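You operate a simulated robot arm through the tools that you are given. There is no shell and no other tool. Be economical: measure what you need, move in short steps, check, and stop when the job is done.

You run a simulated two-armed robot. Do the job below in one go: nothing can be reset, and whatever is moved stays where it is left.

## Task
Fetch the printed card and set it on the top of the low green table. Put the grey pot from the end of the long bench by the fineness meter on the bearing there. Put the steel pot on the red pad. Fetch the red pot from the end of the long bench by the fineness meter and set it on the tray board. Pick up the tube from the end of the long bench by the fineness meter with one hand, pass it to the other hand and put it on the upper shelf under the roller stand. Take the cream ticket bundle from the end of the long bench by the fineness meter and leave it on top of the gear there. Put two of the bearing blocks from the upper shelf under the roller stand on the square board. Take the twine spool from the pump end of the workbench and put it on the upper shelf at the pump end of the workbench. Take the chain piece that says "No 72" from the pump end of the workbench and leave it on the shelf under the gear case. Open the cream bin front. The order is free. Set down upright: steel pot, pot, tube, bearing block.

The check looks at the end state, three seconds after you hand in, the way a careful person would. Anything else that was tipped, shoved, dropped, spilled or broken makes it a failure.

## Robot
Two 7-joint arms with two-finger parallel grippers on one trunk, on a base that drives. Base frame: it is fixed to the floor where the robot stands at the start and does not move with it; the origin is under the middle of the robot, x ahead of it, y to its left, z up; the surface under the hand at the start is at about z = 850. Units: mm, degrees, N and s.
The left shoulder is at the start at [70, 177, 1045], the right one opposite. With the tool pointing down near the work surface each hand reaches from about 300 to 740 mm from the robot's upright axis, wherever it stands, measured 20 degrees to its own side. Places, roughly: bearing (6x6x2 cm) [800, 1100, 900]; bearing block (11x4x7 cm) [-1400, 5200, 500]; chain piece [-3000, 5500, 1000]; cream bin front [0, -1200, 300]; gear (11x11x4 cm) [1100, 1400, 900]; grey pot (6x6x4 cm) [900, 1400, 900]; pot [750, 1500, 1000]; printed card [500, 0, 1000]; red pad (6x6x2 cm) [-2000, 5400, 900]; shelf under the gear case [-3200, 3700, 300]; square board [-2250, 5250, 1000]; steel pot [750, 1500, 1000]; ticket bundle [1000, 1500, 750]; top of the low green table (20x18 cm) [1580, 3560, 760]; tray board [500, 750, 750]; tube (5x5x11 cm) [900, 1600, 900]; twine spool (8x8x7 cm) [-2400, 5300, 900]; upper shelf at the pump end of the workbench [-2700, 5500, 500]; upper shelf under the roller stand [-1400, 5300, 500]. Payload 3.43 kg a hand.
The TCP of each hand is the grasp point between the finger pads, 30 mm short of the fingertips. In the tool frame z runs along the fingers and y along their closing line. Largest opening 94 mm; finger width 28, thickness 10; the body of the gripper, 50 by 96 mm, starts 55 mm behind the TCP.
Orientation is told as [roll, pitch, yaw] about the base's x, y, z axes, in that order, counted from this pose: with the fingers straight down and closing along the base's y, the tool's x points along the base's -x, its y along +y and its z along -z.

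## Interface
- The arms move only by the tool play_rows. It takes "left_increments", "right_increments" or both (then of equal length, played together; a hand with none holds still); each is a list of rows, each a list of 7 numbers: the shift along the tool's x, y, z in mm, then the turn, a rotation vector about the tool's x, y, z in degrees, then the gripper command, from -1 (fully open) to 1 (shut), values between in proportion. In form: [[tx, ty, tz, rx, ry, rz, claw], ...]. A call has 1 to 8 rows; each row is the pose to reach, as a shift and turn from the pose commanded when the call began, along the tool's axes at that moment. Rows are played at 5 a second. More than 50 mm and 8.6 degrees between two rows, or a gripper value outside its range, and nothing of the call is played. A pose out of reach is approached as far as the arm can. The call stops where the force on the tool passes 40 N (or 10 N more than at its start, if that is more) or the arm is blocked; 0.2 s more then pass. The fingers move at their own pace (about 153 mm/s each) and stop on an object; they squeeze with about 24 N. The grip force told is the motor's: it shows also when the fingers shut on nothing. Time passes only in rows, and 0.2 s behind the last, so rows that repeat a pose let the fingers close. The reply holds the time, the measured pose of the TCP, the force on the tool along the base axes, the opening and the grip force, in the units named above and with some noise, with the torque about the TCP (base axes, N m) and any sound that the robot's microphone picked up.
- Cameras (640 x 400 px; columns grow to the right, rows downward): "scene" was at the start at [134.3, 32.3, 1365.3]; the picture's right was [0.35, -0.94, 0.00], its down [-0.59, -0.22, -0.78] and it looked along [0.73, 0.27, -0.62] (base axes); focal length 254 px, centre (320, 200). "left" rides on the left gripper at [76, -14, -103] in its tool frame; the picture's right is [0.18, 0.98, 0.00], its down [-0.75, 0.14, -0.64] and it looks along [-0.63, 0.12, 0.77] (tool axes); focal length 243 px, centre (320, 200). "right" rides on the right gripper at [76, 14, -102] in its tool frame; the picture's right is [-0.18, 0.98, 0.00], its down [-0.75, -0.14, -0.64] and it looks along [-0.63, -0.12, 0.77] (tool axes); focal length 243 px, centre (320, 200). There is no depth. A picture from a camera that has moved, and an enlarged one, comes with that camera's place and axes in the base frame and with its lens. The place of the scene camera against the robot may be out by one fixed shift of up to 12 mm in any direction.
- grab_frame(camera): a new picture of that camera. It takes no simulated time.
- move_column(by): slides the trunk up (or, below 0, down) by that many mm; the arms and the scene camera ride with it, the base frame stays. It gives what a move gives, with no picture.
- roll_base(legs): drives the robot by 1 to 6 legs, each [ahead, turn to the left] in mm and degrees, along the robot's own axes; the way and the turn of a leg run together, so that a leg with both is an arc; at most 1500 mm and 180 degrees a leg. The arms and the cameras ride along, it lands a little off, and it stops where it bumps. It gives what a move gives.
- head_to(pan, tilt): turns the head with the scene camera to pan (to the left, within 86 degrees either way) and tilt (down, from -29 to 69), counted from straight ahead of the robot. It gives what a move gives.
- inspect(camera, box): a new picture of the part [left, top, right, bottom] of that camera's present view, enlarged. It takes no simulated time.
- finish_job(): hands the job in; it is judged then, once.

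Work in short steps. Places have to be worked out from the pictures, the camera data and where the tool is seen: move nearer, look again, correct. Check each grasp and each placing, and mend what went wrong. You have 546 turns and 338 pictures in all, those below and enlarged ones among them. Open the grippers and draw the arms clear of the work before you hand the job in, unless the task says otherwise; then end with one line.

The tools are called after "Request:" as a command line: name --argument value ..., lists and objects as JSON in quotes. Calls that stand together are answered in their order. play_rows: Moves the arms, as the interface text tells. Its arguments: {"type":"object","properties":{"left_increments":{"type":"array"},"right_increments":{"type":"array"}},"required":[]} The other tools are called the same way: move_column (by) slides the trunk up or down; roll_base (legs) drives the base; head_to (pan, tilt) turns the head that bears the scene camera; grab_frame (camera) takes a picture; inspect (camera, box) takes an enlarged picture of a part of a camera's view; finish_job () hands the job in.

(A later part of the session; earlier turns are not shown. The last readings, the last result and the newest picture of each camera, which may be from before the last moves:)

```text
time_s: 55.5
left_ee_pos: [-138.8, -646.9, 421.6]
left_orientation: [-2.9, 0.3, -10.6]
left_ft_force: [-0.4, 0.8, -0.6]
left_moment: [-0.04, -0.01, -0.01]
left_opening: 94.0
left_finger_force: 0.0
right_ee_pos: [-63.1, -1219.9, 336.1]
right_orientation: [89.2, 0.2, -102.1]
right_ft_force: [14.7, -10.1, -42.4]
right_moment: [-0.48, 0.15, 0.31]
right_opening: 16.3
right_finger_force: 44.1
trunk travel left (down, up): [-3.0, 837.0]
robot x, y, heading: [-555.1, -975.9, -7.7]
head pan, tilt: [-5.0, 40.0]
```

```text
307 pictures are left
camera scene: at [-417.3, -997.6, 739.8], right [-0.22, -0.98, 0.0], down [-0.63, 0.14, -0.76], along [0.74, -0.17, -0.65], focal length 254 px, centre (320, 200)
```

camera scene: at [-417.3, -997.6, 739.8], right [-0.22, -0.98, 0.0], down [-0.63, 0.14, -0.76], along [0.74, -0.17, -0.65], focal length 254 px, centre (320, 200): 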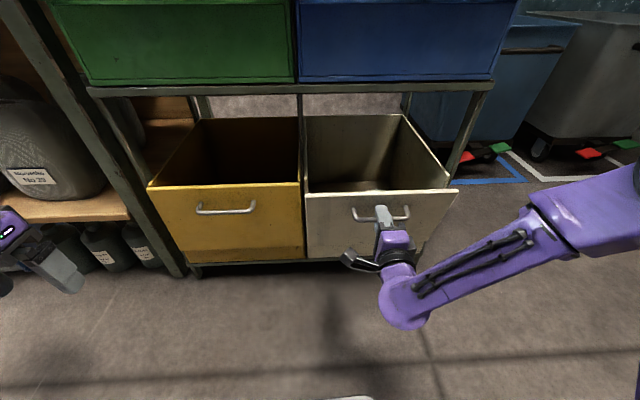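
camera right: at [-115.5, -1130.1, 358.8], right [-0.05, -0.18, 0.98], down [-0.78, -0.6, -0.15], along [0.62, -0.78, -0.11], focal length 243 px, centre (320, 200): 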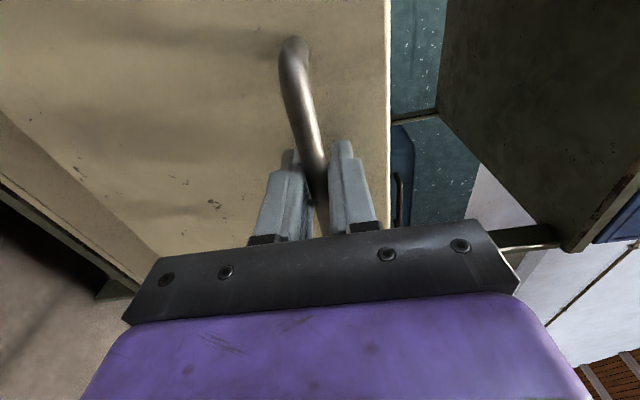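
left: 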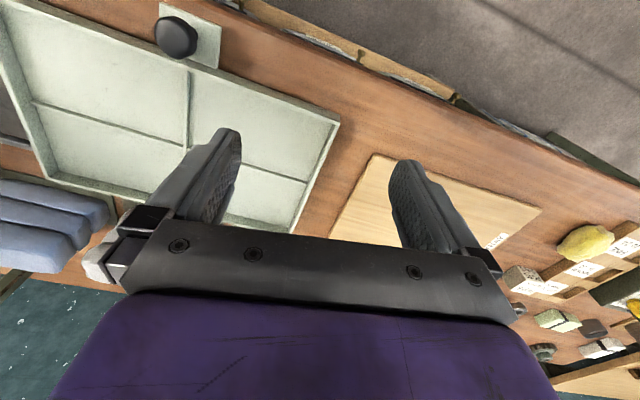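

It is hinged near the bottom (moved 32 out, 12 down). I follow the arc with a radius of about 120 mm.

Request:
play_rows --right_increments '[[0, -13, -8, -3, 0, 0, 1], [0, -26, -16, -6, 0, 0, 1], [0, -34, -24, -10, 0, 0, 1], [0, -42, -31, -14, 0, 0, 1], [0, -42, -31, -14, 0, 0, 1]]'

Request:
grab_frame --camera "scene"

```text
time_s: 56.1
left_ee_pos: [-140.8, -646.5, 426.0]
left_orientation: [-3.2, -0.1, -10.7]
left_ft_force: [0.0, 0.1, 0.1]
left_moment: [0.02, -0.03, -0.01]
left_opening: 94.1
left_finger_force: 0.0
right_ee_pos: [-74.8, -1217.6, 329.0]
right_orientation: [97.0, 0.9, -102.4]
right_ft_force: [-15.1, -4.0, 27.8]
right_moment: [-0.68, 0.01, 0.24]
right_opening: 16.5
right_finger_force: 45.7
trunk travel left (down, up): [-3.0, 837.0]
robot x, y, heading: [-557.7, -970.7, -7.8]
head pan, tilt: [-5.0, 40.0]
stopped in row 3 (right hand): the force on the tool passed its limit at 65 N (the readings are from after the stop); the commanded pose is now the measured one
```

```text
306 pictures are left
camera scene: at [-422.8, -995.4, 742.5], right [-0.22, -0.97, 0.0], down [-0.62, 0.14, -0.77], along [0.75, -0.17, -0.64], focal length 254 px, centre (320, 200)
```

scene: 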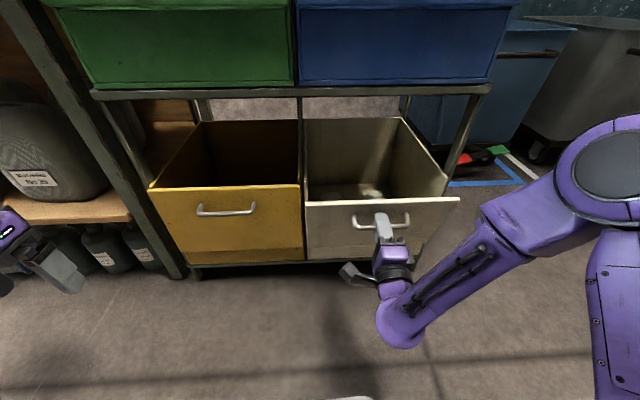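

Radius looks a bit larger (about 139 mm, hinge z≈209). I continue with smaller steps.

Request:
play_rows --right_increments '[[0, -3, -6, -1.5, 0, 0, 1], [0, -6, -11, -3, 0, 0, 1], [0, -10, -16, -4.5, 0, 0, 1], [0, -13, -21, -6, 0, 0, 1], [0, -17, -26, -8, 0, 0, 1], [0, -21, -31, -10, 0, 0, 1], [0, -24, -36, -12, 0, 0, 1], [0, -28, -40, -14, 0, 0, 1]]'

Request:
grab_frame --camera "scene"

```text
time_s: 56.4
left_ee_pos: [-139.6, -647.6, 425.7]
left_orientation: [-3.2, -0.3, -10.7]
left_ft_force: [-0.5, 0.5, -1.5]
left_moment: [-0.03, -0.02, -0.03]
left_opening: 93.7
left_finger_force: 0.0
right_ee_pos: [-77.2, -1217.5, 327.7]
right_orientation: [97.8, 1.0, -102.5]
right_ft_force: [-13.9, -3.5, 22.9]
right_moment: [-0.77, 0.05, 0.61]
right_opening: 16.3
right_finger_force: 45.0
trunk travel left (down, up): [-3.0, 837.0]
robot x, y, heading: [-554.6, -975.2, -7.7]
head pan, tilt: [-5.0, 40.0]
stopped in row 1 (right hand): the force on the tool passed its limit at 45 N (the readings are from after the stop); the commanded pose is now the measured one
```

```text
305 pictures are left
camera scene: at [-422.5, -995.5, 741.7], right [-0.22, -0.97, 0.0], down [-0.62, 0.14, -0.77], along [0.75, -0.17, -0.64], focal length 254 px, centre (320, 200)
```

scene: 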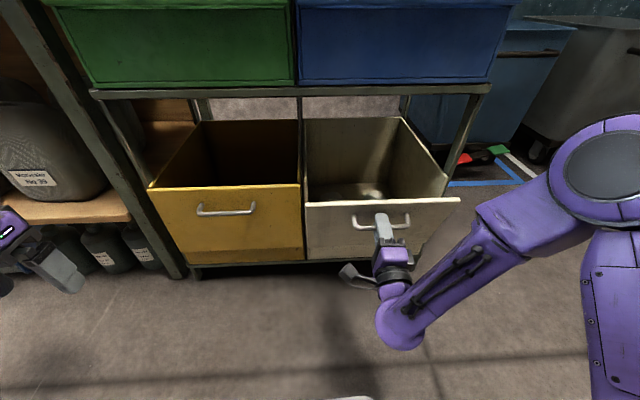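

The residual force is radial, so the true radius is about 146 mm. I relieve outward and continue on that arc.

Request:
play_rows --right_increments '[[0, 2, -3, 0, 0, 0, 1], [0, 1, -6, 0, 0, 0, 1], [0, -2, -11.4, -2, 0, 0, 1], [0, -4.5, -16.5, -3, 0, 0, 1], [0, -7, -21.8, -4, 0, 0, 1], [0, -11, -26.8, -6, 0, 0, 1], [0, -15.5, -31.7, -8, 0, 0, 1], [0, -22.9, -42.5, -10, 0, 0, 1]]'

```text
time_s: 58.0
left_ee_pos: [-139.2, -648.2, 424.0]
left_orientation: [-3.2, -0.1, -10.7]
left_ft_force: [0.0, -0.3, 0.2]
left_moment: [0.01, 0.0, 0.01]
left_opening: 94.2
left_finger_force: 0.1
right_ee_pos: [-104.7, -1211.5, 308.5]
right_orientation: [105.4, 1.0, -102.9]
right_ft_force: [-15.8, -1.0, 13.6]
right_moment: [-0.49, 0.11, 0.48]
right_opening: 15.9
right_finger_force: 45.0
trunk travel left (down, up): [-3.0, 837.0]
robot x, y, heading: [-557.3, -974.5, -8.0]
head pan, tilt: [-5.0, 40.0]
stopped in row 8 (right hand): the force on the tool passed its limit at 41 N (the readings are from after the stop); the commanded pose is now the measured one
```

Moving well, now roughly 46° from the hinge vertical. I continue along the arc.

Request:
play_rows --right_increments '[[0, 4, -3, 0, 0, 0, 1], [0, -1.3, -12.3, -3, 0, 0, 1], [0, -5, -17, -5, 0, 0, 1], [0, -9.4, -22.3, -7, 0, 0, 1], [0, -14, -27, -9, 0, 0, 1], [0, -19, -31.7, -11, 0, 0, 1], [0, -24, -36.5, -13, 0, 0, 1], [0, -29.2, -40.7, -15, 0, 0, 1]]'

Request:
grab_frame --camera "scene"

```text
time_s: 59.3
left_ee_pos: [-141.9, -645.5, 426.6]
left_orientation: [-3.2, -0.4, -10.6]
left_ft_force: [0.5, -0.2, 0.2]
left_moment: [0.0, 0.0, -0.02]
left_opening: 93.8
left_finger_force: 0.0
right_ee_pos: [-114.3, -1211.3, 299.5]
right_orientation: [114.2, 2.2, -103.6]
right_ft_force: [-28.5, 16.1, 31.6]
right_moment: [-0.77, -0.03, 1.16]
right_opening: 15.7
right_finger_force: 44.5
right hand out of reach, approached as far as the arm can: row 5, 6
trunk travel left (down, up): [-3.0, 837.0]
robot x, y, heading: [-560.6, -974.2, -7.6]
head pan, tilt: [-5.0, 40.0]
stopped in row 6 (right hand): the force on the tool passed its limit at 48 N (the readings are from after the stop); the commanded pose is now the measured one
```

```text
304 pictures are left
camera scene: at [-423.9, -994.2, 742.6], right [-0.22, -0.98, 0.0], down [-0.62, 0.14, -0.77], along [0.75, -0.17, -0.64], focal length 254 px, centre (320, 200)
```

scene: 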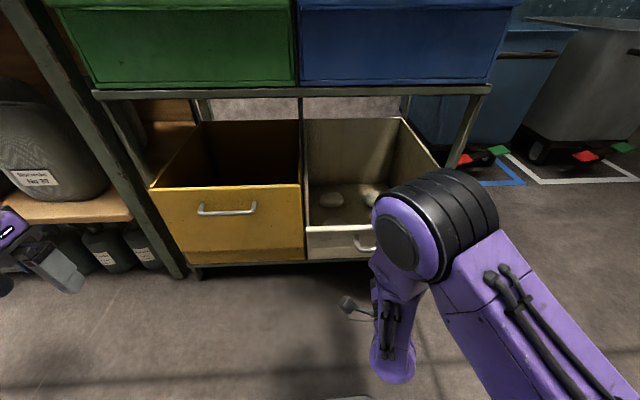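

The panel leans well out now but the arm is folded at its limit. I open the fingers a little and see whether it stays.

Request:
play_rows --right_increments '[[0, 0, 0, 0, 0, 0, 0.2], [0, 0, 0, 0, 0, 0, 0.2], [0, 0, -15, 0, 0, 0, 0.2], [0, 0, -30, 0, 0, 0, 0.2]]'

Request:
grab_frame --camera "scene"

Request:
grab_frame --camera "right"

```text
time_s: 60.3
left_ee_pos: [-140.3, -646.5, 423.3]
left_orientation: [-3.1, 0.0, -10.6]
left_ft_force: [0.0, 0.4, 0.1]
left_moment: [-0.01, -0.01, -0.01]
left_opening: 94.2
left_finger_force: 0.1
right_ee_pos: [-117.9, -1213.6, 294.7]
right_orientation: [113.6, 2.5, -104.4]
right_ft_force: [-0.8, -2.2, -3.0]
right_moment: [0.06, -0.05, 0.0]
right_opening: 36.8
right_finger_force: 0.1
right hand out of reach, approached as far as the arm can: row 3, 4
trunk travel left (down, up): [-3.0, 837.0]
robot x, y, heading: [-558.6, -973.1, -7.7]
head pan, tilt: [-5.0, 40.0]
```

```text
303 pictures are left
camera scene: at [-420.8, -996.1, 741.1], right [-0.22, -0.97, 0.0], down [-0.63, 0.14, -0.77], along [0.75, -0.17, -0.64], focal length 254 px, centre (320, 200)
```

scene: 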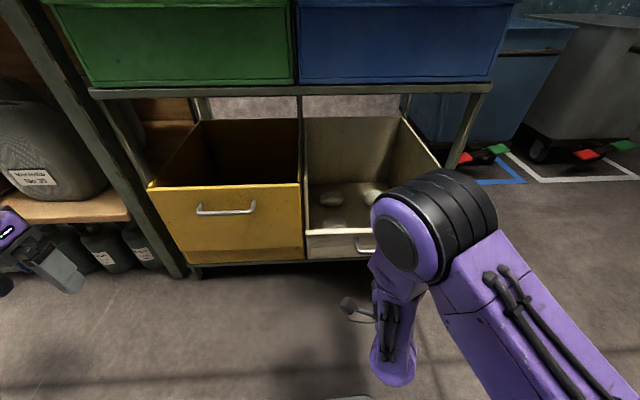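

```text
302 pictures are left
camera right: at [-193.9, -1114.9, 270.2], right [-0.44, -0.12, 0.89], down [-0.7, -0.58, -0.42], along [0.57, -0.81, 0.17], focal length 243 px, centre (320, 200)
```

right: 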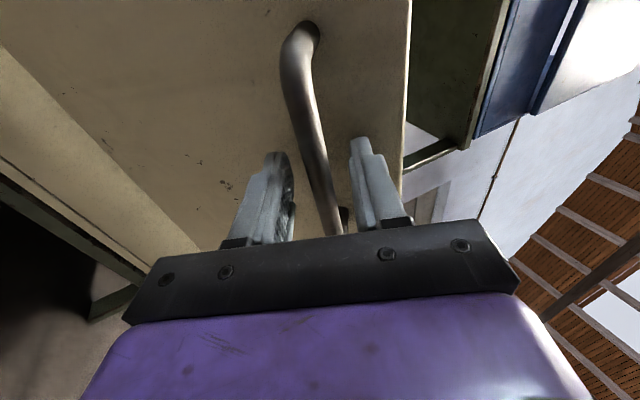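

The panel rests on the fingers. I back the base 130 mm to draw the fingers off the bar.

Request:
roll_base --legs '[[-130, 0]]'

Request:
grab_frame --camera "scene"

```text
time_s: 61.3
left_ee_pos: [-185.9, -629.0, 422.5]
left_orientation: [-3.8, 0.2, -9.1]
left_ft_force: [0.3, 0.3, 0.1]
left_moment: [-0.01, 0.05, 0.01]
left_opening: 94.2
left_finger_force: 0.1
right_ee_pos: [-147.3, -1195.3, 297.7]
right_orientation: [113.3, 3.0, -102.9]
right_ft_force: [4.5, -0.6, -6.3]
right_moment: [-0.1, 0.18, 0.06]
right_opening: 41.7
right_finger_force: 3.6
trunk travel left (down, up): [-3.0, 837.0]
robot x, y, heading: [-596.2, -961.9, -4.2]
head pan, tilt: [-5.0, 40.0]
stopped in leg 1: the force on the tool passed its limit at 59 N (the readings are from after the stop); the commanded pose is now the measured one
```

```text
301 pictures are left
camera scene: at [-457.4, -979.6, 741.2], right [-0.16, -0.99, 0.0], down [-0.64, 0.1, -0.77], along [0.76, -0.12, -0.64], focal length 254 px, centre (320, 200)
```

scene: 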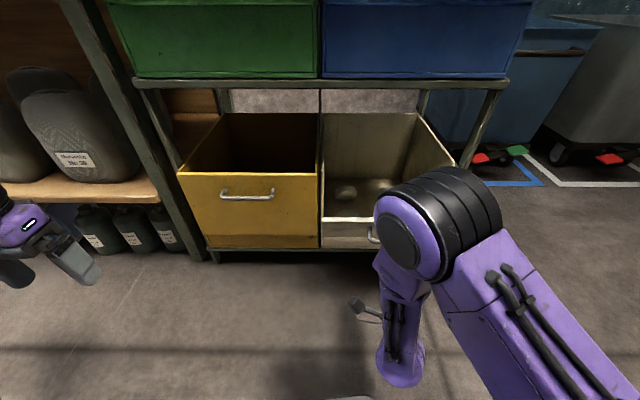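

Something caught; I check the right camera.

Request:
grab_frame --camera "right"

```text
300 pictures are left
camera right: at [-226.6, -1098.2, 273.7], right [-0.43, -0.14, 0.89], down [-0.68, -0.59, -0.42], along [0.59, -0.79, 0.16], focal length 243 px, centre (320, 200)
```

right: 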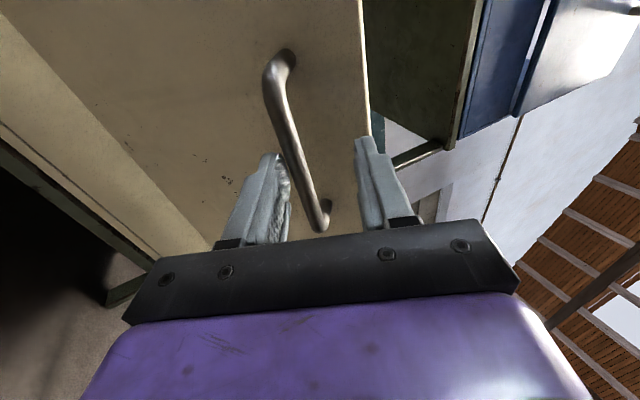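

The tilted lower finger wedges on the bar. I lower the hand 18 mm and pull back along the fingers with the arm, then back the base more.

Request:
play_rows --right_increments '[[0, -10, 0, 0, 0, 0, 0.1], [0, -14, -10, 0, 0, 0, 0.0], [0, -16, -20, 0, 0, 0, 0.0]]'

Request:
roll_base --legs '[[-60, 0]]'

Request:
grab_frame --camera "right"

```text
time_s: 62.1
left_ee_pos: [-187.1, -630.7, 422.0]
left_orientation: [-3.7, 0.2, -9.1]
left_ft_force: [1.9, 0.1, 1.0]
left_moment: [0.02, 0.05, 0.0]
left_opening: 93.9
left_finger_force: 0.1
right_ee_pos: [-144.6, -1198.1, 284.3]
right_orientation: [113.2, 3.1, -103.3]
right_ft_force: [-2.6, 2.1, -0.4]
right_moment: [-0.11, -0.12, 0.05]
right_opening: 47.9
right_finger_force: 0.4
right hand out of reach, approached as far as the arm can: row 2, 3
trunk travel left (down, up): [-3.0, 837.0]
robot x, y, heading: [-598.0, -963.0, -4.2]
head pan, tilt: [-5.0, 40.0]
```

```text
time_s: 63.0
left_ee_pos: [-245.6, -633.4, 423.2]
left_orientation: [-4.0, -0.2, -10.2]
left_ft_force: [-0.7, 1.0, -0.5]
left_moment: [-0.06, -0.05, 0.02]
left_opening: 94.1
left_finger_force: 0.1
right_ee_pos: [-214.0, -1199.7, 282.0]
right_orientation: [113.0, 2.8, -104.3]
right_ft_force: [-2.4, -1.7, -3.7]
right_moment: [-0.04, 0.23, -0.12]
right_opening: 47.8
right_finger_force: 0.3
trunk travel left (down, up): [-3.0, 837.0]
robot x, y, heading: [-660.5, -955.3, -4.4]
head pan, tilt: [-5.0, 40.0]
```

```text
299 pictures are left
camera right: at [-291.3, -1100.7, 258.8], right [-0.43, -0.13, 0.9], down [-0.7, -0.58, -0.42], along [0.57, -0.81, 0.16], focal length 243 px, centre (320, 200)
```

right: 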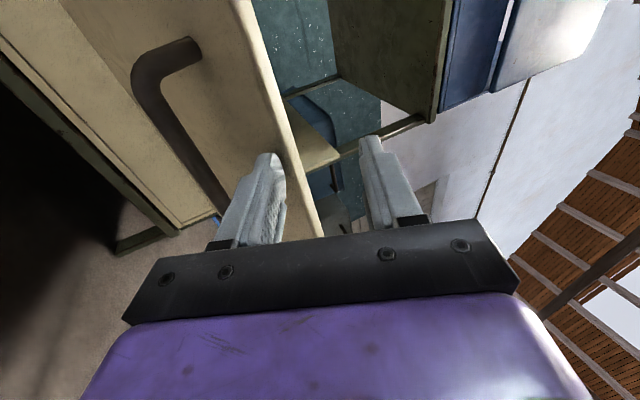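

The handle is free and the panel dropped further. I look at the whole.

Request:
roll_base --legs '[[-60, 0]]'

Request:
grab_frame --camera "scene"

```text
time_s: 64.0
left_ee_pos: [-305.7, -627.1, 423.3]
left_orientation: [-4.2, -0.3, -10.1]
left_ft_force: [0.5, -0.7, -0.8]
left_moment: [-0.06, 0.0, 0.0]
left_opening: 94.0
left_finger_force: 0.1
right_ee_pos: [-274.0, -1194.6, 281.9]
right_orientation: [113.0, 2.9, -104.3]
right_ft_force: [-0.1, 0.1, -0.2]
right_moment: [0.0, -0.01, 0.01]
right_opening: 46.8
right_finger_force: 0.1
trunk travel left (down, up): [-3.0, 837.0]
robot x, y, heading: [-720.2, -954.8, -4.4]
head pan, tilt: [-5.0, 40.0]
```

```text
298 pictures are left
camera scene: at [-582.5, -967.5, 741.2], right [-0.17, -0.99, 0.0], down [-0.63, 0.11, -0.77], along [0.76, -0.13, -0.64], focal length 254 px, centre (320, 200)
```

scene: 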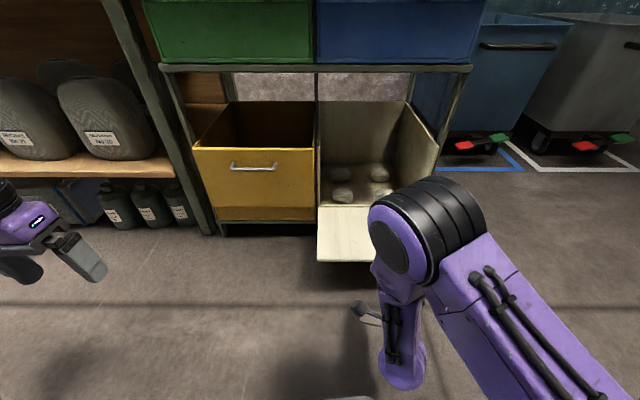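

The cream front lies fully open. I raise the trunk back up and undo the right-hand roll.

Request:
move_column --by 400

Request:
move_column --by 222

Request:
play_rows --right_increments '[[0, 0, 0, 8, 0, 0, -1], [0, 0, 0, 16, 0, 0, -1], [0, 0, 20, 24, 0, 0, -1], [0, 0, 40, 32, 0, 0, -1], [0, 0, 60, 40, 0, 0, -1], [0, 0, 60, 45, 0, 0, -1]]'

Request:
play_rows --right_increments '[[0, 0, 0, 0, 0, -8.5, -1], [0, 0, 0, 0, 0, -17, -1], [0, 0, 0, 0, 0, -25.5, -1], [0, 0, 0, 0, 0, -34, -1], [0, 0, 0, 0, 0, -42.5, -1], [0, 0, 0, 0, 0, -51, -1], [0, 0, 0, 0, 0, -59.5, -1], [0, 0, 0, 0, 0, -68, -1]]'

```text
time_s: 67.8
left_ee_pos: [-304.9, -622.9, 822.3]
left_orientation: [-4.5, -0.2, -10.0]
left_ft_force: [-0.2, 0.1, 0.0]
left_moment: [-0.05, 0.01, 0.02]
left_opening: 94.2
left_finger_force: 0.0
right_ee_pos: [-273.7, -1192.4, 683.4]
right_orientation: [112.9, 2.6, -104.4]
right_ft_force: [0.1, -0.5, 0.2]
right_moment: [-0.03, 0.0, 0.01]
right_opening: 47.2
right_finger_force: 0.1
trunk travel left (down, up): [-403.0, 437.0]
robot x, y, heading: [-723.7, -948.8, -4.4]
head pan, tilt: [-5.0, 40.0]
```

```text
time_s: 70.2
left_ee_pos: [-305.8, -626.7, 1044.3]
left_orientation: [-4.2, -0.2, -10.1]
left_ft_force: [-0.3, 0.3, 0.3]
left_moment: [-0.02, -0.01, 0.02]
left_opening: 93.9
left_finger_force: 0.1
right_ee_pos: [-274.2, -1195.2, 904.1]
right_orientation: [112.9, 2.7, -104.3]
right_ft_force: [-0.3, 0.6, -0.3]
right_moment: [-0.02, -0.01, 0.02]
right_opening: 47.0
right_finger_force: 0.0
trunk travel left (down, up): [-625.0, 215.0]
robot x, y, heading: [-720.3, -952.2, -4.5]
head pan, tilt: [-5.0, 40.0]
```

```text
time_s: 71.6
left_ee_pos: [-304.9, -626.2, 1045.4]
left_orientation: [-4.2, -0.3, -10.1]
left_ft_force: [-0.6, -0.2, -0.7]
left_moment: [-0.01, -0.04, 0.02]
left_opening: 93.8
left_finger_force: 0.0
right_ee_pos: [-220.3, -1208.1, 927.4]
right_orientation: [67.8, 3.0, -104.3]
right_ft_force: [-0.4, 0.0, -0.6]
right_moment: [-0.01, -0.02, 0.0]
right_opening: 93.9
right_finger_force: 0.2
trunk travel left (down, up): [-625.0, 215.0]
robot x, y, heading: [-718.7, -952.2, -4.4]
head pan, tilt: [-5.0, 40.0]
```

```text
time_s: 73.4
left_ee_pos: [-305.2, -626.9, 1045.1]
left_orientation: [-4.3, -0.4, -10.1]
left_ft_force: [-0.8, -0.9, 1.3]
left_moment: [-0.04, 0.01, -0.02]
left_opening: 94.0
left_finger_force: 0.2
right_ee_pos: [-220.8, -1209.6, 926.9]
right_orientation: [46.1, -57.3, -64.3]
right_ft_force: [-0.9, 0.8, 0.1]
right_moment: [-0.01, -0.01, -0.01]
right_opening: 93.9
right_finger_force: 0.1
trunk travel left (down, up): [-625.0, 215.0]
robot x, y, heading: [-717.4, -951.5, -4.4]
head pan, tilt: [-5.0, 40.0]
```

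Finish undoing: remaining roll, then pitch back down, with the hand raised.

Request:
play_rows --right_increments '[[0, 0, 0, 0, 0, -8.5, -1], [0, 0, 0, 0, 0, -17, -1], [0, 0, 0, 0, 0, -22, -1]]'

Request:
play_rows --right_increments '[[-20, 0, 0, 0, 8.5, 0, -1], [-40, 0, 0, 0, 17, 0, -1], [-60, 0, 0, 0, 25.5, 0, -1], [-80, 0, 0, 0, 34, 0, -1], [-100, 0, 0, 0, 42.5, 0, -1], [-120, 0, 0, 0, 51, 0, -1], [-140, 0, 0, 0, 59.5, 0, -1], [-150, 0, 0, 0, 67, 0, -1]]'

Request:
head_to --pan 0 --tilt 30

Request:
grab_frame --camera "scene"

```text
time_s: 74.2
left_ee_pos: [-305.8, -625.9, 1044.1]
left_orientation: [-4.2, -0.3, -10.1]
left_ft_force: [0.8, -0.3, 0.1]
left_moment: [0.0, -0.01, 0.0]
left_opening: 94.4
left_finger_force: 0.0
right_ee_pos: [-221.4, -1209.4, 926.8]
right_orientation: [7.3, -67.7, -21.0]
right_ft_force: [0.1, -0.3, 0.8]
right_moment: [0.0, -0.01, 0.01]
right_opening: 93.8
right_finger_force: 0.1
trunk travel left (down, up): [-625.0, 215.0]
robot x, y, heading: [-715.1, -948.5, -4.2]
head pan, tilt: [-5.0, 40.0]
```

```text
time_s: 76.0
left_ee_pos: [-306.5, -626.8, 1044.8]
left_orientation: [-4.3, -0.2, -10.0]
left_ft_force: [-0.1, -0.5, -0.2]
left_moment: [-0.01, 0.02, -0.01]
left_opening: 94.0
left_finger_force: 0.0
right_ee_pos: [-169.9, -1230.4, 1060.4]
right_orientation: [3.0, -4.6, -14.7]
right_ft_force: [0.8, -0.6, 0.1]
right_moment: [-0.02, 0.0, -0.03]
right_opening: 94.1
right_finger_force: 0.1
right hand out of reach, approached as far as the arm can: row 3, 8
trunk travel left (down, up): [-625.0, 215.0]
robot x, y, heading: [-716.9, -951.0, -4.6]
head pan, tilt: [-5.0, 40.0]
```

```text
time_s: 76.7
left_ee_pos: [-306.5, -625.6, 1044.4]
left_orientation: [-4.2, -0.3, -10.1]
left_ft_force: [0.0, -1.0, 0.2]
left_moment: [0.01, -0.02, 0.01]
left_opening: 94.0
left_finger_force: 0.1
right_ee_pos: [-170.4, -1229.0, 1060.9]
right_orientation: [2.9, -4.7, -14.7]
right_ft_force: [-0.1, 0.3, -0.2]
right_moment: [-0.02, 0.01, -0.01]
right_opening: 93.9
right_finger_force: 0.1
trunk travel left (down, up): [-625.0, 215.0]
robot x, y, heading: [-719.5, -953.5, -4.6]
head pan, tilt: [0.0, 30.0]
```

```text
297 pictures are left
camera scene: at [-576.4, -960.2, 1378.6], right [-0.08, -1.0, 0.0], down [-0.5, 0.04, -0.87], along [0.86, -0.07, -0.5], focal length 254 px, centre (320, 200)
```

scene: 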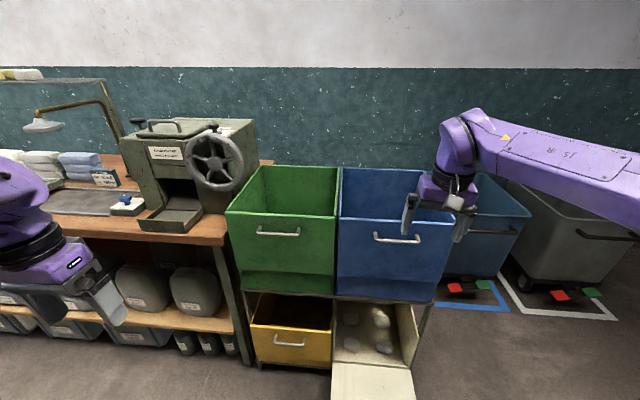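

Bin is open. Next the card: I plan to grip it with the left hand, tilted in from the left under the gooseneck, from a stance near [-10,260] heading -30. I drive there via [-356,460].

Request:
roll_base --legs '[[0, 80], [1459, 0], [0, -105]]'

Request:
head_to --pan 0 --tilt 35

Request:
grab_frame --camera "scene"

```text
time_s: 91.8
left_ee_pos: [161.8, 606.7, 1045.5]
left_orientation: [-4.3, -0.2, -33.5]
left_ft_force: [0.5, 0.3, 0.1]
left_moment: [-0.01, 0.04, 0.04]
left_opening: 93.7
left_finger_force: 0.0
right_ee_pos: [46.6, 0.6, 1059.5]
right_orientation: [2.9, -4.7, -38.1]
right_ft_force: [-0.8, -0.3, -0.8]
right_moment: [-0.01, -0.01, 0.02]
right_opening: 94.2
right_finger_force: 0.0
trunk travel left (down, up): [-625.0, 215.0]
robot x, y, heading: [-346.8, 474.0, -27.6]
head pan, tilt: [0.0, 30.0]
```

```text
time_s: 92.5
left_ee_pos: [160.8, 607.8, 1045.0]
left_orientation: [-4.3, -0.2, -33.5]
left_ft_force: [0.4, 1.3, 0.1]
left_moment: [0.0, 0.02, 0.01]
left_opening: 94.3
left_finger_force: 0.0
right_ee_pos: [46.2, 1.0, 1060.0]
right_orientation: [2.9, -4.7, -38.0]
right_ft_force: [-0.3, -0.4, -0.1]
right_moment: [0.01, 0.04, 0.0]
right_opening: 93.8
right_finger_force: 0.0
trunk travel left (down, up): [-625.0, 215.0]
robot x, y, heading: [-346.5, 470.7, -28.0]
head pan, tilt: [0.0, 35.0]
```

```text
296 pictures are left
camera scene: at [-221.8, 411.2, 1370.8], right [-0.47, -0.88, 0.0], down [-0.51, 0.27, -0.82], along [0.72, -0.38, -0.57], focal length 254 px, centre (320, 200)
```

scene: 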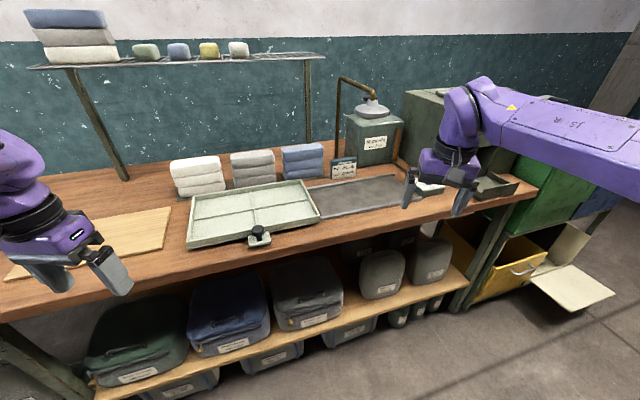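

The picture confirms the lamp head at [385,-80,~1165]. I pull the right hand back before driving in under the bench edge.

Request:
play_rows --right_increments '[[45, 0, 0, 0, 0, 0, -1], [90, 0, 0, 0, 0, 0, -1], [135, -10, 0, 0, 0, 0, -1], [180, -20, 0, 0, 0, 0, -1], [225, -30, 0, 0, 0, 0, -1], [255, -40, 0, 0, 0, 0, -1]]'

Request:
roll_base --legs '[[380, 0]]'

Request:
head_to --pan -5 --tilt 45

Request:
grab_frame --camera "scene"

Request:
grab_frame --camera "left"

```text
time_s: 93.8
left_ee_pos: [160.3, 607.6, 1045.6]
left_orientation: [-4.2, -0.3, -33.5]
left_ft_force: [-0.2, -1.0, 0.2]
left_moment: [0.03, -0.04, 0.01]
left_opening: 93.8
left_finger_force: 0.1
right_ee_pos: [-179.6, 127.8, 1039.1]
right_orientation: [3.0, -4.7, -38.0]
right_ft_force: [-1.1, -0.5, 0.2]
right_moment: [-0.01, -0.01, -0.02]
right_opening: 93.7
right_finger_force: 0.0
trunk travel left (down, up): [-625.0, 215.0]
robot x, y, heading: [-349.3, 476.3, -27.7]
head pan, tilt: [0.0, 35.0]
```

```text
time_s: 96.2
left_ee_pos: [497.5, 430.1, 1044.9]
left_orientation: [-4.3, -0.3, -33.6]
left_ft_force: [0.4, -0.2, 0.2]
left_moment: [0.0, 0.02, -0.02]
left_opening: 94.1
left_finger_force: 0.1
right_ee_pos: [156.7, -49.7, 1039.3]
right_orientation: [2.9, -4.7, -38.0]
right_ft_force: [-0.4, 0.2, -0.1]
right_moment: [0.01, -0.03, -0.03]
right_opening: 94.0
right_finger_force: 0.0
trunk travel left (down, up): [-625.0, 215.0]
robot x, y, heading: [-12.1, 295.4, -28.0]
head pan, tilt: [0.0, 35.0]
```

```text
time_s: 97.0
left_ee_pos: [496.4, 430.8, 1044.9]
left_orientation: [-4.3, -0.3, -33.5]
left_ft_force: [-0.1, -0.1, -0.3]
left_moment: [0.02, -0.01, -0.03]
left_opening: 94.1
left_finger_force: 0.0
right_ee_pos: [157.0, -49.9, 1037.5]
right_orientation: [3.0, -4.6, -37.9]
right_ft_force: [0.3, 0.9, 0.2]
right_moment: [-0.03, -0.02, 0.0]
right_opening: 94.0
right_finger_force: 0.1
trunk travel left (down, up): [-625.0, 215.0]
robot x, y, heading: [-12.6, 296.5, -27.9]
head pan, tilt: [-5.0, 45.0]
```

```text
295 pictures are left
camera scene: at [104.2, 230.8, 1356.0], right [-0.54, -0.84, 0.0], down [-0.59, 0.38, -0.71], along [0.59, -0.38, -0.71], focal length 254 px, centre (320, 200)
```

scene: 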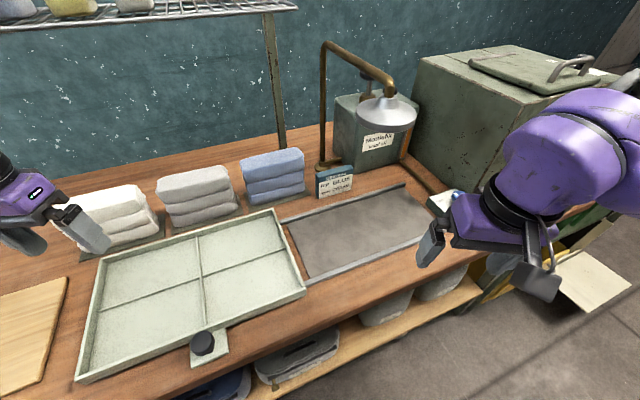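

```text
294 pictures are left
camera left: at [430.0, 467.0, 1147.2], right [0.39, 0.92, -0.08], down [0.73, -0.26, 0.63], along [0.56, -0.3, -0.77], focal length 243 px, centre (320, 200)
```

left: 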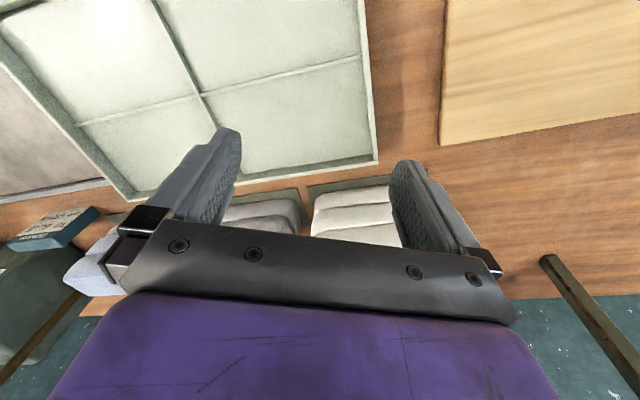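

Clear view. I enlarge the card to fix its corners.

Request:
inspect --camera "scene" --box '[270, 130, 430, 230]'

```text
4.00 times, centred on (350, 180) of scene
camera zoom: at [104.2, 230.8, 1356.0], right [-0.54, -0.84, 0.0], down [-0.59, 0.38, -0.71], along [0.59, -0.38, -0.71], focal length 1017 px, centre (200, 280)
```

zoom: 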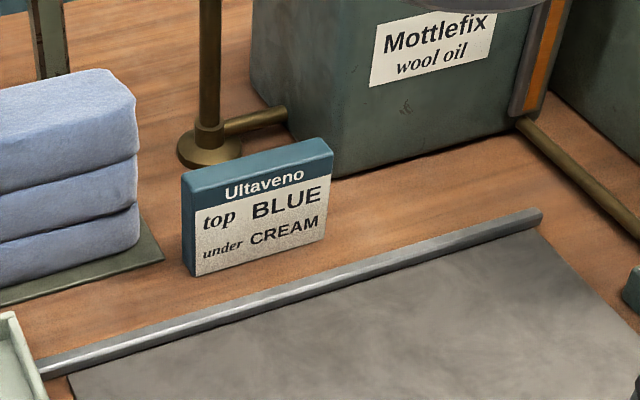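

Card: centre [530,-90], top z≈926, long axis along (-0.17,-0.985), ~18 mm thick. I turn the left hand so that it closes across the thickness with its camera on the upper side, rotating over the free area first.

Request:
play_rows --left_increments '[[0, 0, 0, 0, 0, -8.5, -1], [0, 0, 0, 0, 0, -17, -1], [0, 0, 0, 0, 0, -25.5, -1], [0, 0, 0, 0, 0, -34, -1], [0, 0, 0, 0, 0, -42.5, -1], [0, 0, 0, 0, 0, -51, -1], [0, 0, 0, 0, 0, -59.5, -1], [0, 0, 0, 0, 0, -68, -1]]'

Request:
play_rows --left_increments '[[0, 0, 0, 0, 0, -8.5, -1], [0, 0, 0, 0, 0, -17, -1], [0, 0, 0, 0, 0, -25.5, -1], [0, 0, 0, 0, 0, -34, -1], [0, 0, 0, 0, 0, -42.5, -1], [0, 0, 0, 0, 0, -46, -1]]'

```text
time_s: 98.8
left_ee_pos: [495.7, 430.0, 1045.8]
left_orientation: [-1.9, 3.9, 34.5]
left_ft_force: [-0.2, 0.6, 0.4]
left_moment: [0.03, -0.02, -0.01]
left_opening: 94.1
left_finger_force: 0.1
right_ee_pos: [156.4, -49.0, 1039.3]
right_orientation: [3.0, -4.7, -38.0]
right_ft_force: [-1.0, -0.1, 0.2]
right_moment: [-0.01, 0.0, 0.02]
right_opening: 94.3
right_finger_force: 0.1
trunk travel left (down, up): [-625.0, 215.0]
robot x, y, heading: [-13.2, 300.6, -27.9]
head pan, tilt: [-5.0, 45.0]
```

```text
time_s: 100.2
left_ee_pos: [497.4, 429.1, 1046.0]
left_orientation: [1.5, 4.0, 80.7]
left_ft_force: [-0.8, 0.4, -0.2]
left_moment: [0.02, -0.03, 0.02]
left_opening: 93.7
left_finger_force: 0.0
right_ee_pos: [156.4, -49.8, 1037.6]
right_orientation: [2.9, -4.7, -38.0]
right_ft_force: [-0.8, 0.2, 0.6]
right_moment: [0.0, 0.01, 0.0]
right_opening: 94.1
right_finger_force: 0.1
trunk travel left (down, up): [-625.0, 215.0]
robot x, y, heading: [-12.4, 293.7, -28.0]
head pan, tilt: [-5.0, 45.0]
```

Yaw and closing line fit the card now. I carry the hand over toward the card with the tilt added on the way.

Request:
play_rows --left_increments '[[46, -12, 0, 0, 3, 0, -1], [92, -24, 0, 0, 6, 0, -1], [138, -36, 0, 0, 9, 0, -1], [184, -48, 0, 0, 12, 0, -1], [230, -60, 0, 0, 15, 0, -1], [276, -72, 3, 0, 18, 0, -1], [320, -85, 6, 0, 21, 0, -1]]'

Request:
grab_frame --camera "scene"

Request:
grab_frame --camera "left"

```text
time_s: 101.8
left_ee_pos: [527.2, 99.7, 1058.5]
left_orientation: [1.8, 24.9, 81.2]
left_ft_force: [-0.1, -0.3, 0.0]
left_moment: [-0.03, 0.03, -0.05]
left_opening: 93.8
left_finger_force: 0.2
right_ee_pos: [156.8, -51.0, 1039.0]
right_orientation: [2.8, -4.5, -38.0]
right_ft_force: [-0.5, 0.1, -0.5]
right_moment: [-0.03, 0.02, 0.01]
right_opening: 94.0
right_finger_force: 0.1
trunk travel left (down, up): [-625.0, 215.0]
robot x, y, heading: [-12.2, 299.4, -27.9]
head pan, tilt: [-5.0, 45.0]
```

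```text
292 pictures are left
camera scene: at [105.0, 229.2, 1355.8], right [-0.54, -0.84, 0.0], down [-0.59, 0.39, -0.71], along [0.59, -0.38, -0.71], focal length 254 px, centre (320, 200)
```

scene: 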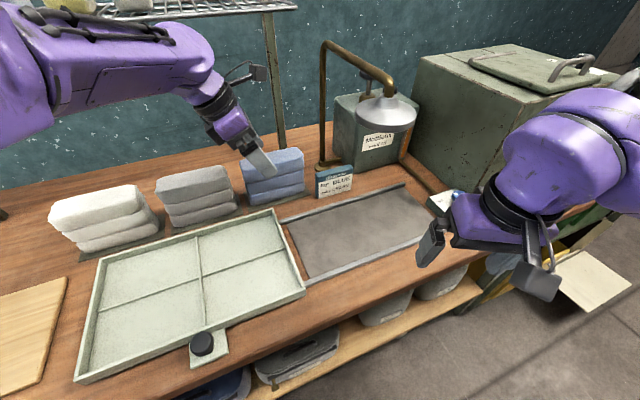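

```text
291 pictures are left
camera left: at [540.8, 71.2, 1182.3], right [-0.99, 0.0, 0.11], down [0.03, 0.96, 0.27], along [-0.1, 0.27, -0.96], focal length 243 px, centre (320, 200)
```

left: 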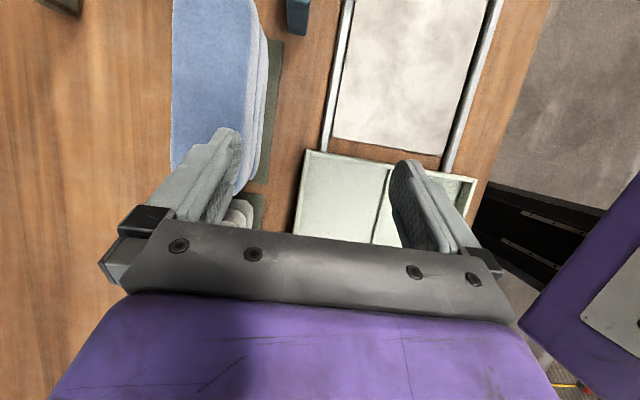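

The hand is over the blue stack, moving freely. I step nearer and re-measure the card with the hand camera.

Request:
play_rows --left_increments '[[34, -9, 20, 0, 0, 0, -1], [67, -18, 39, 0, 0, 0, -1]]'

Request:
grab_frame --camera "left"

```text
time_s: 102.4
left_ee_pos: [531.0, 20.3, 1050.0]
left_orientation: [1.7, 24.9, 81.3]
left_ft_force: [0.8, -0.8, -0.3]
left_moment: [0.07, 0.01, 0.0]
left_opening: 94.0
left_finger_force: 0.0
right_ee_pos: [157.5, -51.5, 1038.7]
right_orientation: [3.0, -4.7, -38.1]
right_ft_force: [-0.4, -0.3, 0.5]
right_moment: [0.0, -0.01, 0.02]
right_opening: 93.9
right_finger_force: 0.1
trunk travel left (down, up): [-625.0, 215.0]
robot x, y, heading: [-13.5, 294.0, -28.1]
head pan, tilt: [-5.0, 45.0]
```

```text
290 pictures are left
camera left: at [545.7, -6.7, 1174.2], right [-0.99, 0.0, 0.1], down [0.03, 0.96, 0.27], along [-0.1, 0.27, -0.96], focal length 243 px, centre (320, 200)
```

left: 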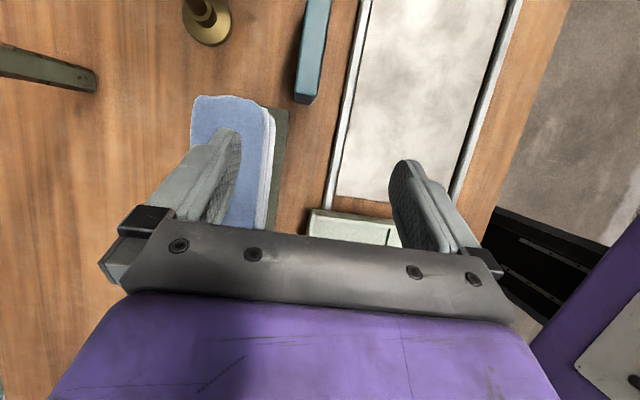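

Hand camera puts the card's top centre at about [524,-94,926]. I go to 100 mm short of the grasp along the tool axis and look.

Request:
play_rows --left_increments '[[21, -7, 41, 0, 0, 0, -1], [42, -15, 82, 0, 0, 0, -1]]'

Request:
grab_frame --camera "left"

Request:
grab_frame --camera "scene"

```text
time_s: 103.0
left_ee_pos: [533.6, -54.3, 993.8]
left_orientation: [1.6, 25.0, 81.2]
left_ft_force: [-0.4, -0.1, -0.2]
left_moment: [0.0, 0.01, 0.0]
left_opening: 94.0
left_finger_force: 0.1
right_ee_pos: [158.0, -50.9, 1038.2]
right_orientation: [2.9, -4.6, -38.0]
right_ft_force: [0.0, -0.3, 0.1]
right_moment: [0.0, 0.0, -0.02]
right_opening: 93.8
right_finger_force: 0.0
trunk travel left (down, up): [-625.0, 215.0]
robot x, y, heading: [-16.0, 298.4, -28.0]
head pan, tilt: [-5.0, 45.0]
```

```text
289 pictures are left
camera left: at [547.1, -81.5, 1119.0], right [-0.99, 0.0, 0.1], down [0.03, 0.96, 0.27], along [-0.1, 0.27, -0.96], focal length 243 px, centre (320, 200)
```

left: 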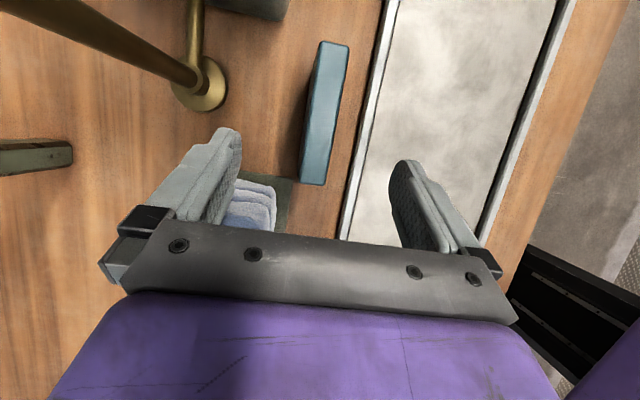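

```text
288 pictures are left
camera scene: at [105.0, 229.2, 1355.8], right [-0.54, -0.84, 0.0], down [-0.59, 0.39, -0.71], along [0.59, -0.38, -0.71], focal length 254 px, centre (320, 200)
```

scene: 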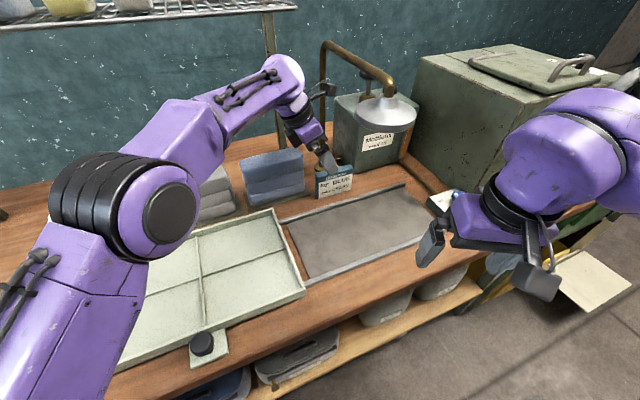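

The card top centre computes to [524.6,-95,926], straight along the tool axis and square to the closing line. I advance 100 mm and close.

Request:
play_rows --left_increments '[[0, 0, 40, 0, 0, 0, -1], [0, 0, 75, 0, 0, 0, -1], [0, 0, 100, 0, 0, 0, -1], [0, 0, 100, 0, 0, 0, 1], [0, 0, 100, 0, 0, 0, 1], [0, 0, 100, 0, 0, 0, 1]]'

Request:
grab_frame --camera "left"

```text
time_s: 104.4
left_ee_pos: [525.3, -94.6, 905.9]
left_orientation: [1.7, 25.0, 81.1]
left_ft_force: [0.0, 0.1, 1.0]
left_moment: [-0.07, 0.0, 0.01]
left_opening: 26.0
left_finger_force: 24.5
right_ee_pos: [155.7, -49.9, 1038.0]
right_orientation: [2.9, -4.7, -38.0]
right_ft_force: [-1.0, 0.6, -0.3]
right_moment: [-0.03, -0.01, -0.01]
right_opening: 94.1
right_finger_force: 0.2
trunk travel left (down, up): [-625.0, 215.0]
robot x, y, heading: [-10.1, 296.3, -27.9]
head pan, tilt: [-5.0, 45.0]
```

```text
287 pictures are left
camera left: at [538.2, -122.1, 1029.9], right [-0.99, 0.0, 0.1], down [0.03, 0.96, 0.27], along [-0.1, 0.27, -0.96], focal length 243 px, centre (320, 200)
```

left: 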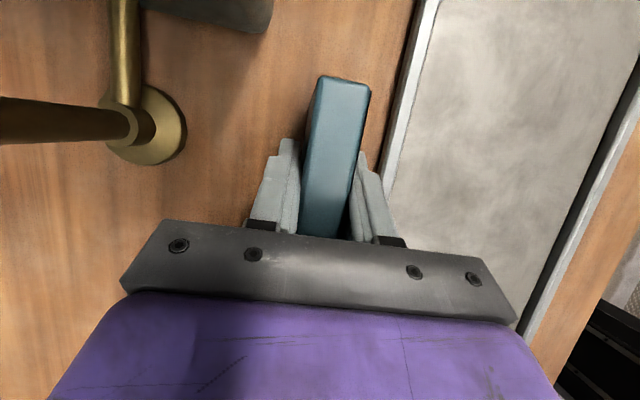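

Card gripped (26 mm). I lift back along the same path.

Request:
play_rows --left_increments '[[0, 0, -20, 0, 0, 0, 1], [0, 0, -50, 0, 0, 0, 1], [0, 0, -100, 0, 0, 0, 1], [-21, 8, -141, 0, 0, 0, 1], [-42, 15, -182, 0, 0, 0, 1]]'

Request:
grab_frame --camera "left"

Request:
grab_frame --camera "scene"

```text
time_s: 105.6
left_ee_pos: [531.6, 26.2, 1051.5]
left_orientation: [1.7, 25.1, 81.2]
left_ft_force: [0.2, -0.6, -1.4]
left_moment: [-0.03, -0.01, -0.01]
left_opening: 25.9
left_finger_force: 24.2
right_ee_pos: [155.6, -48.3, 1037.8]
right_orientation: [2.8, -4.8, -38.0]
right_ft_force: [0.3, 0.4, -0.1]
right_moment: [0.0, 0.02, 0.0]
right_opening: 94.0
right_finger_force: 0.0
trunk travel left (down, up): [-625.0, 215.0]
robot x, y, heading: [-8.6, 296.3, -28.1]
head pan, tilt: [-5.0, 45.0]
```

```text
286 pictures are left
camera left: at [545.1, -2.6, 1175.3], right [-0.99, 0.0, 0.1], down [0.03, 0.96, 0.27], along [-0.1, 0.27, -0.96], focal length 243 px, centre (320, 200)
```

left: 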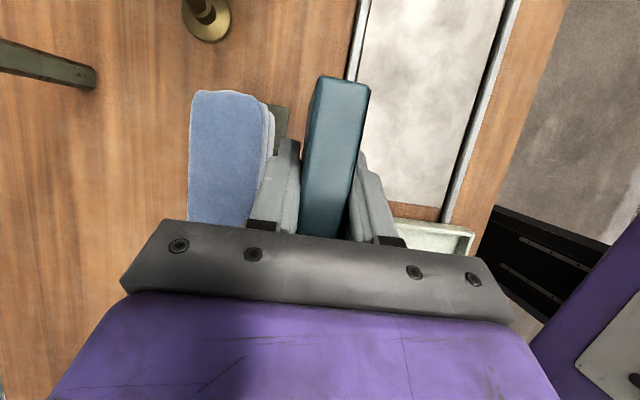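

```text
285 pictures are left
camera scene: at [103.5, 232.5, 1356.0], right [-0.54, -0.84, 0.0], down [-0.59, 0.38, -0.71], along [0.59, -0.38, -0.71], focal length 254 px, centre (320, 200)
```

scene: 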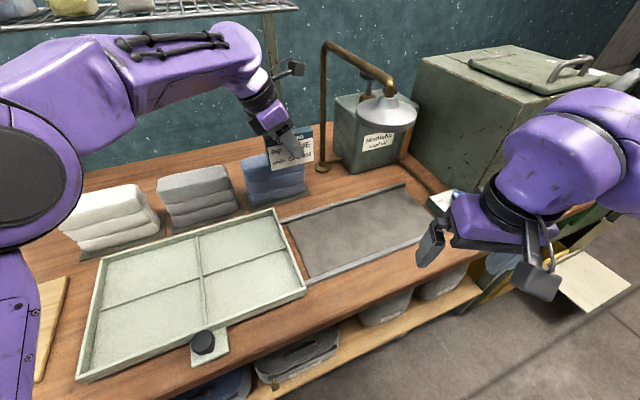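

Card held firmly. I take it left, clear of the towels, then back the base out.

Request:
play_rows --left_increments '[[-40, 12, -24, 0, 0, 0, 1], [-80, 24, -46, 0, 0, 0, 1], [-120, 36, -69, 0, 0, 0, 1], [-160, 48, -92, 0, 0, 0, 1], [-200, 60, -114, 0, 0, 0, 1], [-240, 72, -136, 0, 0, 0, 1], [-274, 81, -156, 0, 0, 0, 1]]'

Request:
roll_base --legs '[[-420, 0]]'

Request:
grab_frame --camera "scene"

```text
time_s: 107.2
left_ee_pos: [505.0, 345.6, 1078.4]
left_orientation: [1.4, 24.8, 81.2]
left_ft_force: [-0.7, 0.0, -1.1]
left_moment: [0.01, -0.01, 0.06]
left_opening: 25.6
left_finger_force: 23.8
right_ee_pos: [155.3, -48.5, 1039.1]
right_orientation: [2.9, -4.7, -38.0]
right_ft_force: [-0.4, 0.2, 0.7]
right_moment: [-0.02, -0.03, 0.0]
right_opening: 94.0
right_finger_force: 0.1
trunk travel left (down, up): [-625.0, 215.0]
robot x, y, heading: [-12.7, 294.2, -28.0]
head pan, tilt: [-5.0, 45.0]
```

```text
time_s: 109.8
left_ee_pos: [127.3, 546.2, 1078.2]
left_orientation: [1.8, 25.1, 81.5]
left_ft_force: [0.1, 0.2, -0.8]
left_moment: [0.01, 0.01, 0.02]
left_opening: 25.5
left_finger_force: 23.9
right_ee_pos: [-217.3, 148.7, 1038.8]
right_orientation: [2.9, -4.8, -37.8]
right_ft_force: [0.9, 0.0, 0.6]
right_moment: [0.01, -0.03, -0.02]
right_opening: 94.0
right_finger_force: 0.1
trunk travel left (down, up): [-625.0, 215.0]
robot x, y, heading: [-386.7, 495.5, -27.7]
head pan, tilt: [-5.0, 45.0]
```

```text
284 pictures are left
camera scene: at [-272.3, 429.8, 1356.0], right [-0.54, -0.84, 0.0], down [-0.6, 0.38, -0.71], along [0.6, -0.38, -0.71], focal length 254 px, centre (320, 200)
```

scene: 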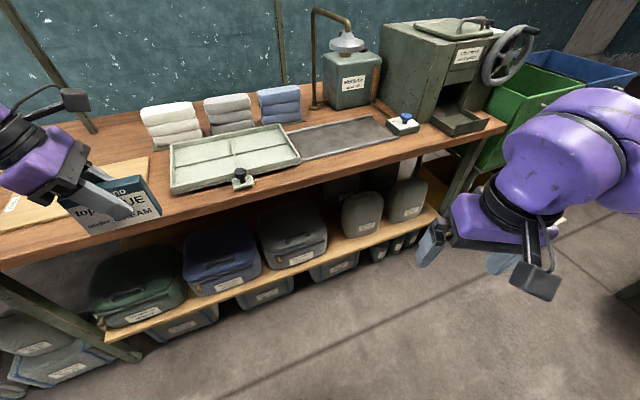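

Back out with the card in hand. I turn toward the fineness-meter end and look.

Request:
roll_base --legs '[[0, 73], [350, 0]]'

Request:
head_to --pan -15 --tilt 22

Request:
grab_frame --camera "scene"

```text
time_s: 115.2
left_ee_pos: [-40.0, 1256.6, 1076.7]
left_orientation: [1.7, 25.0, 154.7]
left_ft_force: [-0.7, 0.6, -1.2]
left_moment: [-0.05, 0.03, -0.01]
left_opening: 25.7
left_finger_force: 23.4
right_ee_pos: [238.0, 811.2, 1039.1]
right_orientation: [2.8, -4.8, 35.5]
right_ft_force: [0.0, -0.6, -0.1]
right_moment: [0.01, 0.0, 0.01]
right_opening: 93.7
right_finger_force: 0.1
trunk travel left (down, up): [-625.0, 215.0]
robot x, y, heading: [-140.3, 746.4, 45.5]
head pan, tilt: [-5.0, 45.0]
```

```text
time_s: 116.1
left_ee_pos: [-41.7, 1256.4, 1077.6]
left_orientation: [1.8, 25.0, 154.7]
left_ft_force: [0.4, 1.0, -1.3]
left_moment: [0.03, 0.01, 0.0]
left_opening: 25.5
left_finger_force: 23.9
right_ee_pos: [238.2, 809.5, 1039.1]
right_orientation: [2.8, -4.7, 35.5]
right_ft_force: [0.0, 0.4, -0.5]
right_moment: [-0.02, -0.01, 0.01]
right_opening: 94.0
right_finger_force: 0.2
trunk travel left (down, up): [-625.0, 215.0]
robot x, y, heading: [-138.7, 747.7, 45.5]
head pan, tilt: [-15.0, 22.0]
```

```text
283 pictures are left
camera scene: at [-23.3, 831.8, 1391.3], right [0.51, -0.86, 0.0], down [-0.32, -0.19, -0.93], along [0.8, 0.47, -0.38], focal length 254 px, centre (320, 200)
```

scene: 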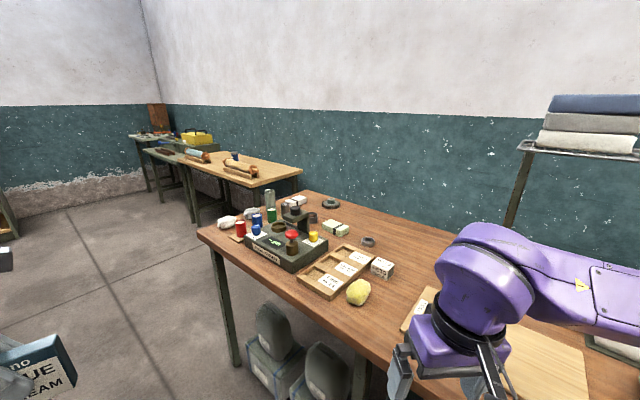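

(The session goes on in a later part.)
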